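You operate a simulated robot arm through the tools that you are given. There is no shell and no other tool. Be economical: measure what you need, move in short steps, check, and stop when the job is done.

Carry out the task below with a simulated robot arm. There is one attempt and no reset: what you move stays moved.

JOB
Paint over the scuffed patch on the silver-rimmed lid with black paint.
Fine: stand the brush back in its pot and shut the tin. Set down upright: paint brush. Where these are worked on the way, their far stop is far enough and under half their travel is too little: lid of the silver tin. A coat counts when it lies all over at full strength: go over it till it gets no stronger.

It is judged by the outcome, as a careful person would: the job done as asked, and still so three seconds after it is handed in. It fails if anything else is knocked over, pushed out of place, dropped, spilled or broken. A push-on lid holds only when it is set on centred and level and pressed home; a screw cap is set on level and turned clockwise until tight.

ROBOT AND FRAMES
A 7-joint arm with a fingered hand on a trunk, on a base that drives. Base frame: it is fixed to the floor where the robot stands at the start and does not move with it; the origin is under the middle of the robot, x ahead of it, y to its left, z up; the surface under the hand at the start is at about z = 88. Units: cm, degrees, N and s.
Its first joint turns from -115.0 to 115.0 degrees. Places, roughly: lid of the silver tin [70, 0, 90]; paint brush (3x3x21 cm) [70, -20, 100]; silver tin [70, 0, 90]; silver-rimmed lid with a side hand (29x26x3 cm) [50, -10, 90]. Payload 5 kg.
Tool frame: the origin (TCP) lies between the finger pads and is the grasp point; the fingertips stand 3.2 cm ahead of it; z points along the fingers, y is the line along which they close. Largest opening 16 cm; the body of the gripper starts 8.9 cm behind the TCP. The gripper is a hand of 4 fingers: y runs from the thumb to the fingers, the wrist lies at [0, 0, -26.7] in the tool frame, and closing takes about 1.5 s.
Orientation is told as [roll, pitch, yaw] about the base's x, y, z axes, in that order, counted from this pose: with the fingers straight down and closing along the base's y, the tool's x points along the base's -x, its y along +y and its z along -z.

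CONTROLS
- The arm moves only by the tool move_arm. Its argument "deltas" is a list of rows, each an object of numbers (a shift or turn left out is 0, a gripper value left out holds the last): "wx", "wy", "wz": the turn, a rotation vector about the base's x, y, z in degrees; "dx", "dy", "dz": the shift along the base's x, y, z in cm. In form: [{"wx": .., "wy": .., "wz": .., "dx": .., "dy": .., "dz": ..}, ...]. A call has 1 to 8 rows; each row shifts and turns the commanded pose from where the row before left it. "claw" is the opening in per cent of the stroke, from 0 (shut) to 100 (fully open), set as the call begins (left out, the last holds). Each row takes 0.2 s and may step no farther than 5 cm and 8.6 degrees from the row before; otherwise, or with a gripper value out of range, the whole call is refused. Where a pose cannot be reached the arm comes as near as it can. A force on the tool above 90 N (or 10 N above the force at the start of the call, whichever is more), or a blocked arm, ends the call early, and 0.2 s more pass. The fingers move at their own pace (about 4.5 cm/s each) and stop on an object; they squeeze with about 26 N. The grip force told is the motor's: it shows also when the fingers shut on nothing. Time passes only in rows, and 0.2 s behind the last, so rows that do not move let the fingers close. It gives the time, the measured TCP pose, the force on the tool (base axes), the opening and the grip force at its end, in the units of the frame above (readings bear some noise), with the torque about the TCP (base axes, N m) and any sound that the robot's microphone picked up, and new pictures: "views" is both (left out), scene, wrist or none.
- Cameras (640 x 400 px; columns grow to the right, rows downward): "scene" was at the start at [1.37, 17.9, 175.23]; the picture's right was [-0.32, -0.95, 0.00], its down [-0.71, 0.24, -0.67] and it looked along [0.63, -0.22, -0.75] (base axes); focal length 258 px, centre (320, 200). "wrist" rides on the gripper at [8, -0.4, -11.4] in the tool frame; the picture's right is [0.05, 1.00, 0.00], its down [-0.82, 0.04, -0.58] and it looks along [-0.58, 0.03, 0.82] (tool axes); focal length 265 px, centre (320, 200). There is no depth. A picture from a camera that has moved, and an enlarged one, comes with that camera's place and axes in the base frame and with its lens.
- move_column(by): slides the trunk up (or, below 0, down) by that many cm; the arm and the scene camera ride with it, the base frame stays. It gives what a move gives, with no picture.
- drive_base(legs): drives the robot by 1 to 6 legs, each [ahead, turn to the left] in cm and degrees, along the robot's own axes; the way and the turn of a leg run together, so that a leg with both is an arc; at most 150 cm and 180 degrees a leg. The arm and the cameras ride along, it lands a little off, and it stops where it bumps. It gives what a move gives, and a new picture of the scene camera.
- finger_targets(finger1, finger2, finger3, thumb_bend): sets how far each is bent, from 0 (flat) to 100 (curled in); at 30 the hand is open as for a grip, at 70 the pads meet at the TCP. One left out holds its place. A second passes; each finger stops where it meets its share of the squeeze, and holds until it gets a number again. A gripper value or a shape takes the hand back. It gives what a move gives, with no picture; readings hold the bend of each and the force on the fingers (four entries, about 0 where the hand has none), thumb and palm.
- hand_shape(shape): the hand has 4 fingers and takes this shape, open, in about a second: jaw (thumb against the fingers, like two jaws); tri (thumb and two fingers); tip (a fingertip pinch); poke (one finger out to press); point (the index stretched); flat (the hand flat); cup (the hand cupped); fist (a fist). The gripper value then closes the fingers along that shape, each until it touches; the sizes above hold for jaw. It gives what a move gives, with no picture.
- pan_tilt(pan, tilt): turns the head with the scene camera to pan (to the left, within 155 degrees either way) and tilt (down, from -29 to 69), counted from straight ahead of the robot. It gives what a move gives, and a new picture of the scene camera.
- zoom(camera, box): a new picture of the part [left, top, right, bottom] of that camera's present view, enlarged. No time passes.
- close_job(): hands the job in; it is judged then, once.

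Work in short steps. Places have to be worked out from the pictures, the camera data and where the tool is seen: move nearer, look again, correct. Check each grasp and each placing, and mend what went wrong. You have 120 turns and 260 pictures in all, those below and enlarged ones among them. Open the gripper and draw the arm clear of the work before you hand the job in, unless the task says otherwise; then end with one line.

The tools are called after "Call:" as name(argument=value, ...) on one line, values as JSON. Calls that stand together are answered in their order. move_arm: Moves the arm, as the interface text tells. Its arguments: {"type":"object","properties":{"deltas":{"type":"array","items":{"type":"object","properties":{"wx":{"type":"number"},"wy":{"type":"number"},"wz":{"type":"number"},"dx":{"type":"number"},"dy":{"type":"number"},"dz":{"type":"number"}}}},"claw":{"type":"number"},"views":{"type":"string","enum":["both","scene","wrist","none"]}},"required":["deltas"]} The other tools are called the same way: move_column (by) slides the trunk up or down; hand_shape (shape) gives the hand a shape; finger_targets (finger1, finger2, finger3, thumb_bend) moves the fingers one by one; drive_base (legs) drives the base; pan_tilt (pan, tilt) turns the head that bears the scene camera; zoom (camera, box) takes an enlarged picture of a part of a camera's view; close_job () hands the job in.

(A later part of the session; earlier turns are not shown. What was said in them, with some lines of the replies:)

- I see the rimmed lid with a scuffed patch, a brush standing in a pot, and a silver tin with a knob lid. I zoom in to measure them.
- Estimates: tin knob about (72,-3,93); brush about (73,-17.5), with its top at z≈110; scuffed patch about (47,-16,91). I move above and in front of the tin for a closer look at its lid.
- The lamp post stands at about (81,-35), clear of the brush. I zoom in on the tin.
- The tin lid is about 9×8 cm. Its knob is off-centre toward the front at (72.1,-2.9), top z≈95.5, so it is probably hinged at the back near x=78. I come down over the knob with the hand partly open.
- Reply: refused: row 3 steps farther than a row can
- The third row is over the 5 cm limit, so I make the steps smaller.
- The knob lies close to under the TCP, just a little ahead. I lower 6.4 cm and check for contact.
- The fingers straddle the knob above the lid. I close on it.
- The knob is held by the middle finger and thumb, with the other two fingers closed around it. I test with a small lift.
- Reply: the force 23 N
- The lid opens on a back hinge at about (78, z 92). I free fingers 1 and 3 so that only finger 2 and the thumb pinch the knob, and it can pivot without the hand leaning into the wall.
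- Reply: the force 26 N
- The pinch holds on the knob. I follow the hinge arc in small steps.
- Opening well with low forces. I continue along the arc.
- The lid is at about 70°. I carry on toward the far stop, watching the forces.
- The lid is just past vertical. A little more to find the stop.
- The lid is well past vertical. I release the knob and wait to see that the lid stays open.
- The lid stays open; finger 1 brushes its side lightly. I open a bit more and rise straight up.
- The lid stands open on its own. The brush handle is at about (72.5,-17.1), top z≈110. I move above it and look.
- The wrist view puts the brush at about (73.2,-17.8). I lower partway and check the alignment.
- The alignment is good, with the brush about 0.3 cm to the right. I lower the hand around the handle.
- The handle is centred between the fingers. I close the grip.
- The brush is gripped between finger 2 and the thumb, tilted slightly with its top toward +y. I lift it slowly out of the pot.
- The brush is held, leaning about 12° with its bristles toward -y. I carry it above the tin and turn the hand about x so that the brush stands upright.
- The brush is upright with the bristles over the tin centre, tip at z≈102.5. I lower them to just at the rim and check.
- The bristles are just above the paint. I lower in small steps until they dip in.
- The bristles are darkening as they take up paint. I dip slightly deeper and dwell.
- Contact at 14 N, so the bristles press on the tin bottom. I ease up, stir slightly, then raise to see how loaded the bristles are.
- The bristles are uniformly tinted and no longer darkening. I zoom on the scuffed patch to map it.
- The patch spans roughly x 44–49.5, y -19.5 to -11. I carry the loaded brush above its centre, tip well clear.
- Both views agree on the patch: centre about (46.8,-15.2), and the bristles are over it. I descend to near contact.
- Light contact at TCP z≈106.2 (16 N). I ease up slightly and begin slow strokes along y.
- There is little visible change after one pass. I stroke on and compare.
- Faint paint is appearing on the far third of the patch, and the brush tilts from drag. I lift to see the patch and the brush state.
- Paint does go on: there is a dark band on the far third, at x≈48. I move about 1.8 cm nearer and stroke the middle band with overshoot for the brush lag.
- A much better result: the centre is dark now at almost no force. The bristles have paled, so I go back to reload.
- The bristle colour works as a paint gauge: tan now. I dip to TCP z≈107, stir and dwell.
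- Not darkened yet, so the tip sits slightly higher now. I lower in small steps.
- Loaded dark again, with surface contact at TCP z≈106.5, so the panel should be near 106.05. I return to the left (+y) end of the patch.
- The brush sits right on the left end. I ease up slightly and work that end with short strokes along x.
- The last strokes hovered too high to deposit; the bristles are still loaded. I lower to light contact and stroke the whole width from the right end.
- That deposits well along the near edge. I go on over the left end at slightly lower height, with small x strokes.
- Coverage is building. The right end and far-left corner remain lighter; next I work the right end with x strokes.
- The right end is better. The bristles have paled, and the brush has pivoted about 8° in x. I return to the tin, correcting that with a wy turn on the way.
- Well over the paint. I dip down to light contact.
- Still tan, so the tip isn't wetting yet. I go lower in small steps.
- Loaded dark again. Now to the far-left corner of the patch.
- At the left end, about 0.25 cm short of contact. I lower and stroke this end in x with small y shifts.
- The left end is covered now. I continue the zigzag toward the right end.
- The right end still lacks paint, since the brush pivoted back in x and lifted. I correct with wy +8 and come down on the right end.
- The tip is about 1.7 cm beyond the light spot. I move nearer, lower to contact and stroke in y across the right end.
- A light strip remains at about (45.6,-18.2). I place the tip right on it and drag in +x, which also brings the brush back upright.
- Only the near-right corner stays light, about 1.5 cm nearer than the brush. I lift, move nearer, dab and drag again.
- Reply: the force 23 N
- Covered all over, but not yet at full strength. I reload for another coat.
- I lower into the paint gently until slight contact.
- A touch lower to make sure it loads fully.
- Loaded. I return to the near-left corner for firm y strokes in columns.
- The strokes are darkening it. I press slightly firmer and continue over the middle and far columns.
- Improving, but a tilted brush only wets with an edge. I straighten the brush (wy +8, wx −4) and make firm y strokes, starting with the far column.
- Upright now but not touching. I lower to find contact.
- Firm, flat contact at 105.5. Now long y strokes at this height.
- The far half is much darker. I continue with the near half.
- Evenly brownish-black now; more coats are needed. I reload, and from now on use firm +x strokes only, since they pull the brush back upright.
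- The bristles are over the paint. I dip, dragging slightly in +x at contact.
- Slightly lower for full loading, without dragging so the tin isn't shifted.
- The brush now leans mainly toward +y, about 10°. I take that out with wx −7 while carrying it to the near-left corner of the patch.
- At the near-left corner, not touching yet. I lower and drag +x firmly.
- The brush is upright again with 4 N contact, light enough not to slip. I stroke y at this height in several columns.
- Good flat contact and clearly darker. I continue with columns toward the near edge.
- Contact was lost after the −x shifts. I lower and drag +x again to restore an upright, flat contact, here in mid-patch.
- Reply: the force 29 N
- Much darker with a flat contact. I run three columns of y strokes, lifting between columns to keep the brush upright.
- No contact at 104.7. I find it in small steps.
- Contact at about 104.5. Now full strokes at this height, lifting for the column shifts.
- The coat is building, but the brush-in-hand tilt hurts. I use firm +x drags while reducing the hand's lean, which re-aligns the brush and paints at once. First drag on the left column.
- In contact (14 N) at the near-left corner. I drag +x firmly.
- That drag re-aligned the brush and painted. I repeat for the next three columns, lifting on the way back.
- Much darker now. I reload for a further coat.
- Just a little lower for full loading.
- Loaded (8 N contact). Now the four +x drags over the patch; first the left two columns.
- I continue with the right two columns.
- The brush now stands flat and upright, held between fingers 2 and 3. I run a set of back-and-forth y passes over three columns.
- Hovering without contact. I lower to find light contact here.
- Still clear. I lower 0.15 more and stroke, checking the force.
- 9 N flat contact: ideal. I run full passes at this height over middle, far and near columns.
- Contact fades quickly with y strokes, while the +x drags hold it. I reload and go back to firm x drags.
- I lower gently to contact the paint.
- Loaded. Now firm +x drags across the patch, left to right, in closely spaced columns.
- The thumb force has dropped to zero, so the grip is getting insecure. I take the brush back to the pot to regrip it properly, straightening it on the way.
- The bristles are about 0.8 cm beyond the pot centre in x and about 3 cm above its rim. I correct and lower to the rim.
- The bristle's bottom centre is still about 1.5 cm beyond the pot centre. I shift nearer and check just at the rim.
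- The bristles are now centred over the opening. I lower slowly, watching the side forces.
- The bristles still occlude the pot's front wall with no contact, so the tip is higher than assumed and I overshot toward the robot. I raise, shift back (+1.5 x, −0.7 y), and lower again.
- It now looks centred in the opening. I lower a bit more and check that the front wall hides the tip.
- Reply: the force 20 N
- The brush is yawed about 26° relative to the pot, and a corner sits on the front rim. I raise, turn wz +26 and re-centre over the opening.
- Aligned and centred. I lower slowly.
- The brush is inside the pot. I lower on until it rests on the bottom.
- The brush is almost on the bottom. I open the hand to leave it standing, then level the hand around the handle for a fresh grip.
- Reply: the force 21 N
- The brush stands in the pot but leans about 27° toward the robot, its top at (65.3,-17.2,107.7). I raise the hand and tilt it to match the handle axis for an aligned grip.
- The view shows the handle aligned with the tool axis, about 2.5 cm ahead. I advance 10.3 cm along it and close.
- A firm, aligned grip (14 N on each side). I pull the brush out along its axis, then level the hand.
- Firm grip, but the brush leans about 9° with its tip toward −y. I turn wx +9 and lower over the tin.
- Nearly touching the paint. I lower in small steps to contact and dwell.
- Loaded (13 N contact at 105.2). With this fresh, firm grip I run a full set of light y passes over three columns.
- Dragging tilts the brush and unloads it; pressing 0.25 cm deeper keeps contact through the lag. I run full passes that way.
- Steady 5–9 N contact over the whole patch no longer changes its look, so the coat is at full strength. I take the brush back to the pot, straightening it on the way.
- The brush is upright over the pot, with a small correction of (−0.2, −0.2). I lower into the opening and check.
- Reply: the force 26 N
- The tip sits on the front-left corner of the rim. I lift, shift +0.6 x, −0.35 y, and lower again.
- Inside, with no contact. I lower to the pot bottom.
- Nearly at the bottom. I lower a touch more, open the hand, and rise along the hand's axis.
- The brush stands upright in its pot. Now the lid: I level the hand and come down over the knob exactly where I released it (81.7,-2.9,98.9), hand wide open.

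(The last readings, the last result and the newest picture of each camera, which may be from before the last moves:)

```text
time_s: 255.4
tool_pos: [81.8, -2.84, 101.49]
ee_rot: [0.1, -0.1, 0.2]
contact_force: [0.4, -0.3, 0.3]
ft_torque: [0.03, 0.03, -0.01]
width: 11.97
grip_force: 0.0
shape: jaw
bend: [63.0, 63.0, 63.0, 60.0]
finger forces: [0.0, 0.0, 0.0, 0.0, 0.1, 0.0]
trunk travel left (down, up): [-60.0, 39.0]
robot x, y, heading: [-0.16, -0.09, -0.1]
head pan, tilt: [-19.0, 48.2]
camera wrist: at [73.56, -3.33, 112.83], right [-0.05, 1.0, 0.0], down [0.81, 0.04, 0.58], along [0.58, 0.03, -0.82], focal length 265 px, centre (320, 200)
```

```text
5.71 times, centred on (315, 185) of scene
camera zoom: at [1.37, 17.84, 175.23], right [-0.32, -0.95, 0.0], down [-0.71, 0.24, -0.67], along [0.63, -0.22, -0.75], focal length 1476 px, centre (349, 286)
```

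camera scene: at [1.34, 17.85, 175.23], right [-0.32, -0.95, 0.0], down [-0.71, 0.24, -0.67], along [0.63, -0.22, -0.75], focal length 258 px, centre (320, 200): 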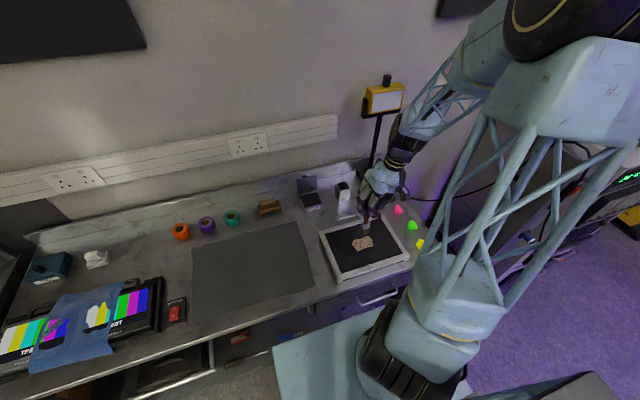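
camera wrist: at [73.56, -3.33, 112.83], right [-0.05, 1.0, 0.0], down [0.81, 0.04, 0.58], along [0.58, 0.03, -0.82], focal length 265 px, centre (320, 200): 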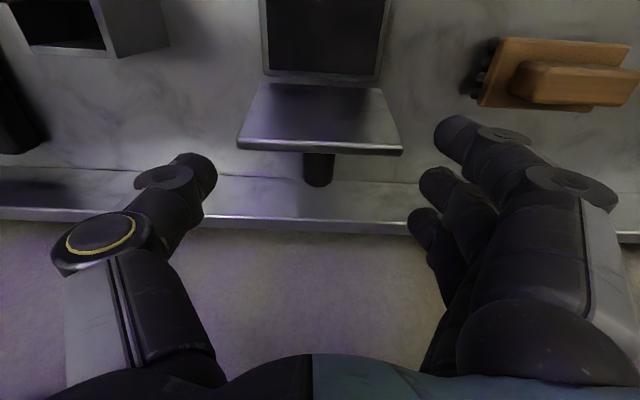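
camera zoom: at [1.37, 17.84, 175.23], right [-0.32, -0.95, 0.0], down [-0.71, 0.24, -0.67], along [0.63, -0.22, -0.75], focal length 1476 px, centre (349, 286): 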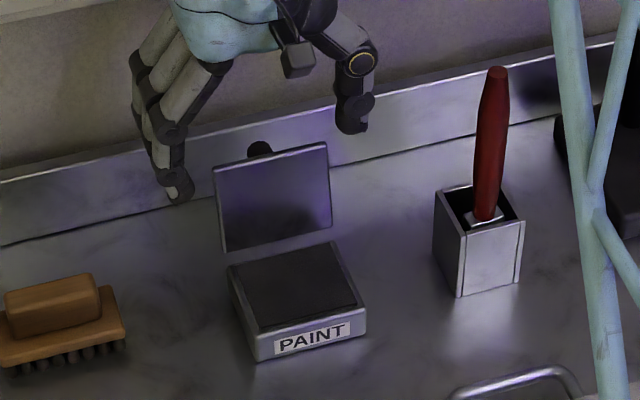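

Well aligned over the knob. I lower and pinch it with finger 2 and the thumb only.

Call:
move_arm(deltas=[{"dz": -1.6}, {"dz": -1}, {}], views="none")

Call:
finger_targets(finger1=30, finger3=30, finger2=80, thumb_bend=80)

Call:
zoom(camera="scene", box=[275, 150, 355, 220])

Call:
zoom(camera="wrist", box=[160, 60, 480, 260])

```text
time_s: 256.2
tool_pos: [81.8, -2.91, 98.82]
ee_rot: [0.1, -0.1, 0.1]
contact_force: [-0.8, 0.1, -0.5]
ft_torque: [-0.02, 0.01, -0.01]
width: 11.95
grip_force: 0.1
shape: jaw
bend: [63.0, 63.0, 63.0, 60.0]
finger forces: [0.0, 0.0, 0.1, 0.0, 0.0, 0.0]
trunk travel left (down, up): [-60.0, 39.0]
robot x, y, heading: [-0.11, -0.16, 0.0]
head pan, tilt: [-19.0, 48.2]
```

```text
time_s: 257.2
tool_pos: [81.62, -3.01, 98.86]
ee_rot: [0.1, 0.0, 0.0]
contact_force: [-5.9, -18.3, -8.5]
ft_torque: [-0.34, 0.04, -0.01]
width: 9.56
grip_force: 17.2
shape: fingers
bend: [30.0, 77.0, 30.0, 71.0]
finger forces: [0.0, 8.0, 0.1, 0.0, 26.5, 0.0]
trunk travel left (down, up): [-60.0, 39.0]
robot x, y, heading: [0.11, -0.3, -0.1]
head pan, tilt: [-19.0, 48.2]
```

```text
5.71 times, centred on (315, 185) of scene
camera zoom: at [1.41, 17.63, 175.24], right [-0.33, -0.95, 0.0], down [-0.71, 0.24, -0.67], along [0.63, -0.22, -0.75], focal length 1476 px, centre (349, 286)
```

zoom: 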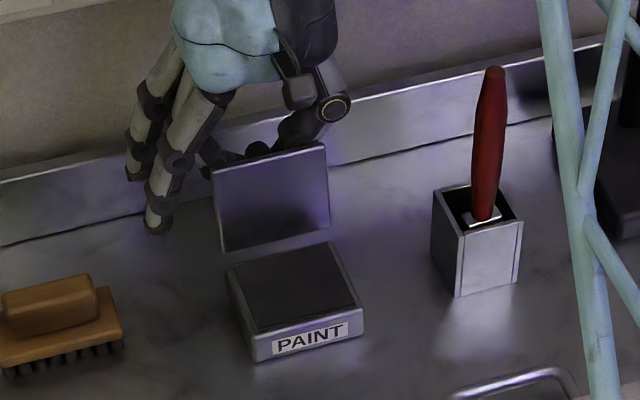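

```text
2.00 times, centred on (320, 160) of wrist
camera zoom: at [73.58, -3.54, 110.09], right [-0.05, 1.0, 0.0], down [0.82, 0.04, 0.58], along [0.58, 0.03, -0.82], focal length 531 px, centre (320, 280)
```

zoom: 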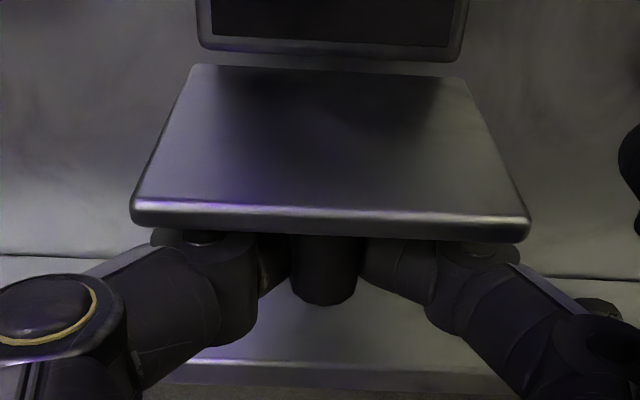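

The knob is pinched. I reverse the opening arc, first eight steps.

Call:
move_arm(deltas=[{"dx": -0.7, "dz": 0.5}, {"dx": -0.74, "dz": 0.41}, {"dx": -0.79, "dz": 0.31}, {"dx": -0.82, "dz": 0.19}, {"dx": -0.85, "dz": 0.07}, {"dx": -0.84, "dz": -0.05}, {"dx": -0.83, "dz": -0.16}, {"dx": -0.79, "dz": -0.27}], views="none")

Call:
zoom(camera="scene", box=[275, 150, 355, 220])

```text
time_s: 259.0
tool_pos: [75.59, -3.0, 99.73]
ee_rot: [0.2, -0.1, 0.1]
contact_force: [7.1, -10.9, -10.0]
ft_torque: [-0.14, -0.29, 0.07]
width: 9.6
grip_force: 15.8
shape: fingers
bend: [30.0, 75.0, 30.0, 69.0]
finger forces: [0.1, 10.2, 0.1, 0.0, 21.5, 0.0]
trunk travel left (down, up): [-60.0, 39.0]
robot x, y, heading: [0.36, -0.09, 0.1]
head pan, tilt: [-19.0, 48.2]
```

```text
5.71 times, centred on (315, 185) of scene
camera zoom: at [1.53, 17.71, 175.25], right [-0.33, -0.95, 0.0], down [-0.71, 0.24, -0.67], along [0.63, -0.22, -0.75], focal length 1476 px, centre (349, 286)
```

zoom: 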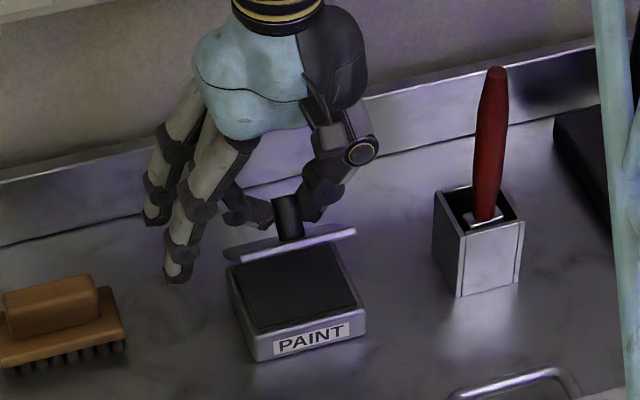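

The lid follows nicely, now at about 50°. I finish the arc and press it shut.

Call:
move_arm(deltas=[{"dx": -0.76, "dz": -0.38}, {"dx": -0.69, "dz": -0.49}, {"dx": -0.61, "dz": -0.57}, {"dx": -0.54, "dz": -0.66}, {"dx": -0.45, "dz": -0.7}, {"dx": -0.2, "dz": -0.6}, {"dx": -0.1, "dz": -0.5}, {"dz": -0.3}], views="none")

Call:
zoom(camera="scene", box=[275, 150, 355, 220])

```text
time_s: 260.8
tool_pos: [72.14, -3.14, 95.94]
ee_rot: [0.1, -0.3, 0.0]
contact_force: [4.4, -19.7, 30.0]
ft_torque: [-0.39, -0.15, 0.04]
width: 9.44
grip_force: 25.1
shape: fingers
bend: [30.0, 77.0, 30.0, 74.0]
finger forces: [0.0, 15.0, 0.1, 0.0, 34.8, 0.1]
trunk travel left (down, up): [-60.0, 39.0]
robot x, y, heading: [0.17, -0.19, 0.1]
head pan, tilt: [-19.0, 48.2]
```

```text
5.71 times, centred on (315, 185) of scene
camera zoom: at [1.18, 17.62, 175.3], right [-0.33, -0.95, 0.0], down [-0.7, 0.24, -0.67], along [0.63, -0.22, -0.75], focal length 1476 px, centre (349, 286)
```

zoom: 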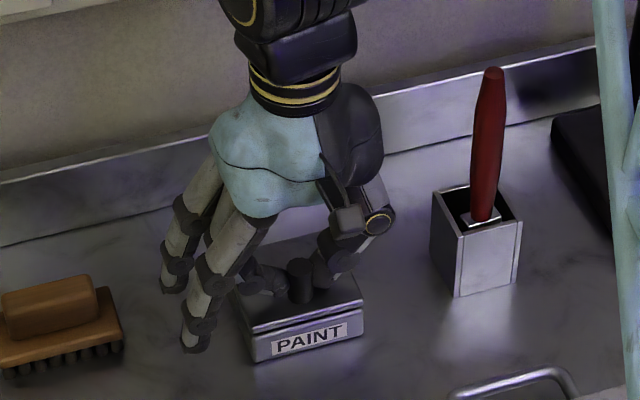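

The lid is shut and pressed (30 N). I relax, open the hand, rise straight up and check everything.

Call:
move_arm(deltas=[{"dz": 0.2}, {}, {}, {}, {}, {}], claw=60, views="none")

Call:
move_arm(deltas=[{"dz": 2}, {"dz": 4}, {"dz": 5}, {"dz": 5}, {"dz": 5}, {"dz": 4, "dx": -2}, {"dx": -4}])

Call:
zoom(camera="scene", box=[285, 150, 365, 220])

Call:
zoom(camera="scene", box=[330, 205, 400, 265])

```text
time_s: 262.2
tool_pos: [72.21, -2.91, 95.7]
ee_rot: [0.1, -0.1, 0.1]
contact_force: [-0.7, -0.1, 0.9]
ft_torque: [0.01, 0.01, 0.02]
width: 9.56
grip_force: 0.1
shape: jaw
bend: [71.0, 71.0, 71.0, 69.0]
finger forces: [0.0, 0.0, 0.1, 0.1, 0.0, 0.0]
trunk travel left (down, up): [-60.0, 39.0]
robot x, y, heading: [-0.22, 0.08, 0.1]
head pan, tilt: [-19.0, 48.2]
```

```text
time_s: 263.8
tool_pos: [66.17, -2.77, 120.84]
ee_rot: [0.1, -0.2, 0.0]
contact_force: [-1.0, 0.0, -0.5]
ft_torque: [-0.05, -0.06, -0.01]
width: 9.54
grip_force: 0.0
shape: jaw
bend: [71.0, 71.0, 71.0, 69.0]
finger forces: [0.0, 0.1, 0.1, 0.0, 0.0, 0.1]
trunk travel left (down, up): [-60.0, 39.0]
robot x, y, heading: [-0.03, -0.44, -0.2]
head pan, tilt: [-19.0, 48.2]
camera scene: at [1.25, 17.84, 175.23], right [-0.32, -0.95, 0.0], down [-0.7, 0.24, -0.67], along [0.63, -0.22, -0.74], focal length 258 px, centre (320, 200)
camera wrist: at [57.89, -3.2, 132.17], right [-0.05, 1.0, 0.0], down [0.81, 0.04, 0.58], along [0.58, 0.03, -0.81], focal length 265 px, centre (320, 200)
```

scene: 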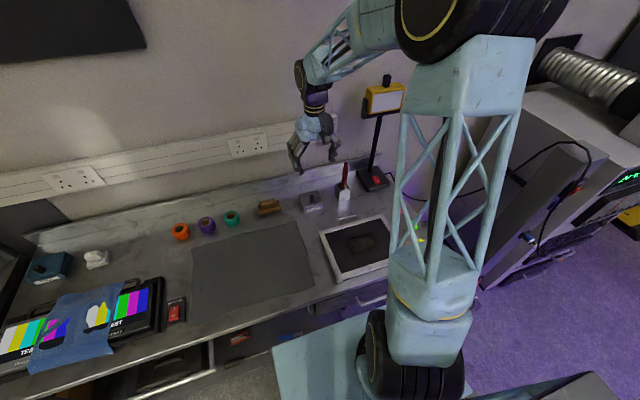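
wrist: 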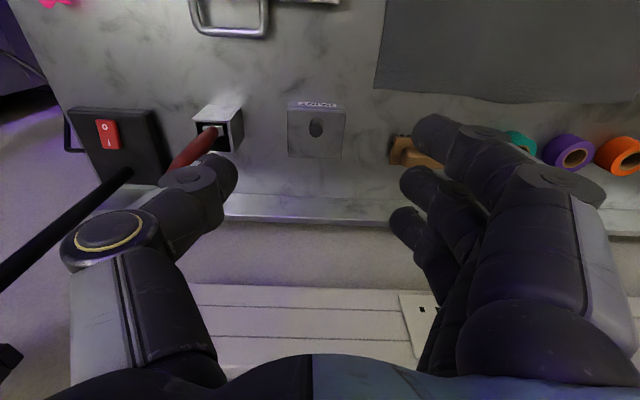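

```text
5.71 times, centred on (325, 185) of scene
camera zoom: at [1.25, 17.84, 175.23], right [-0.32, -0.95, 0.0], down [-0.7, 0.24, -0.67], along [0.63, -0.22, -0.74], focal length 1476 px, centre (291, 286)
```

zoom: 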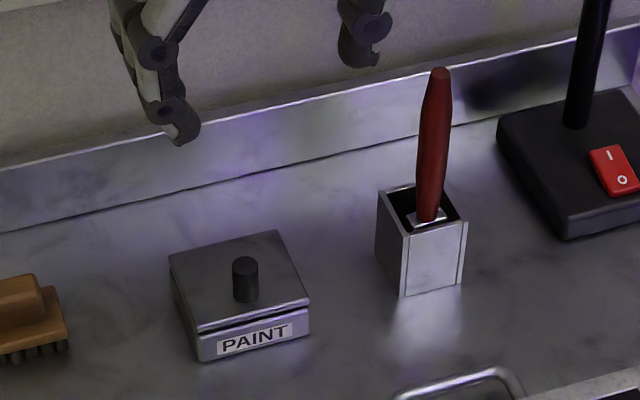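

```text
6.67 times, centred on (365, 235) of scene
camera zoom: at [1.25, 17.84, 175.23], right [-0.32, -0.95, 0.0], down [-0.7, 0.24, -0.67], along [0.63, -0.22, -0.74], focal length 1722 px, centre (20, -33)
```

zoom: 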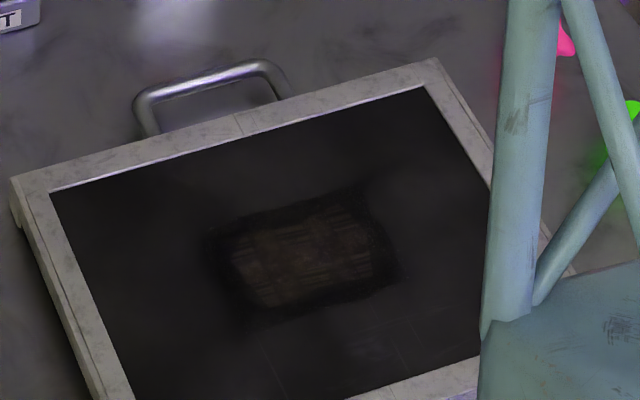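

The lid is shut, the brush stands upright in its pot, the patch is painted all over, and the arm is clear. I hand it in.

Call:
close_job()

```text
The job is handed in.
```

I painted over the scuffed patch with black, stood the brush back upright in its pot, shut the tin, and handed the job in. The patch still shows slightly brown and streaky against the lid. I stopped when the last full set of firm strokes made no visible difference, so I judged the coat was at full strength, but I can't be sure. A thin border of paint lies on the black panel around the patch.
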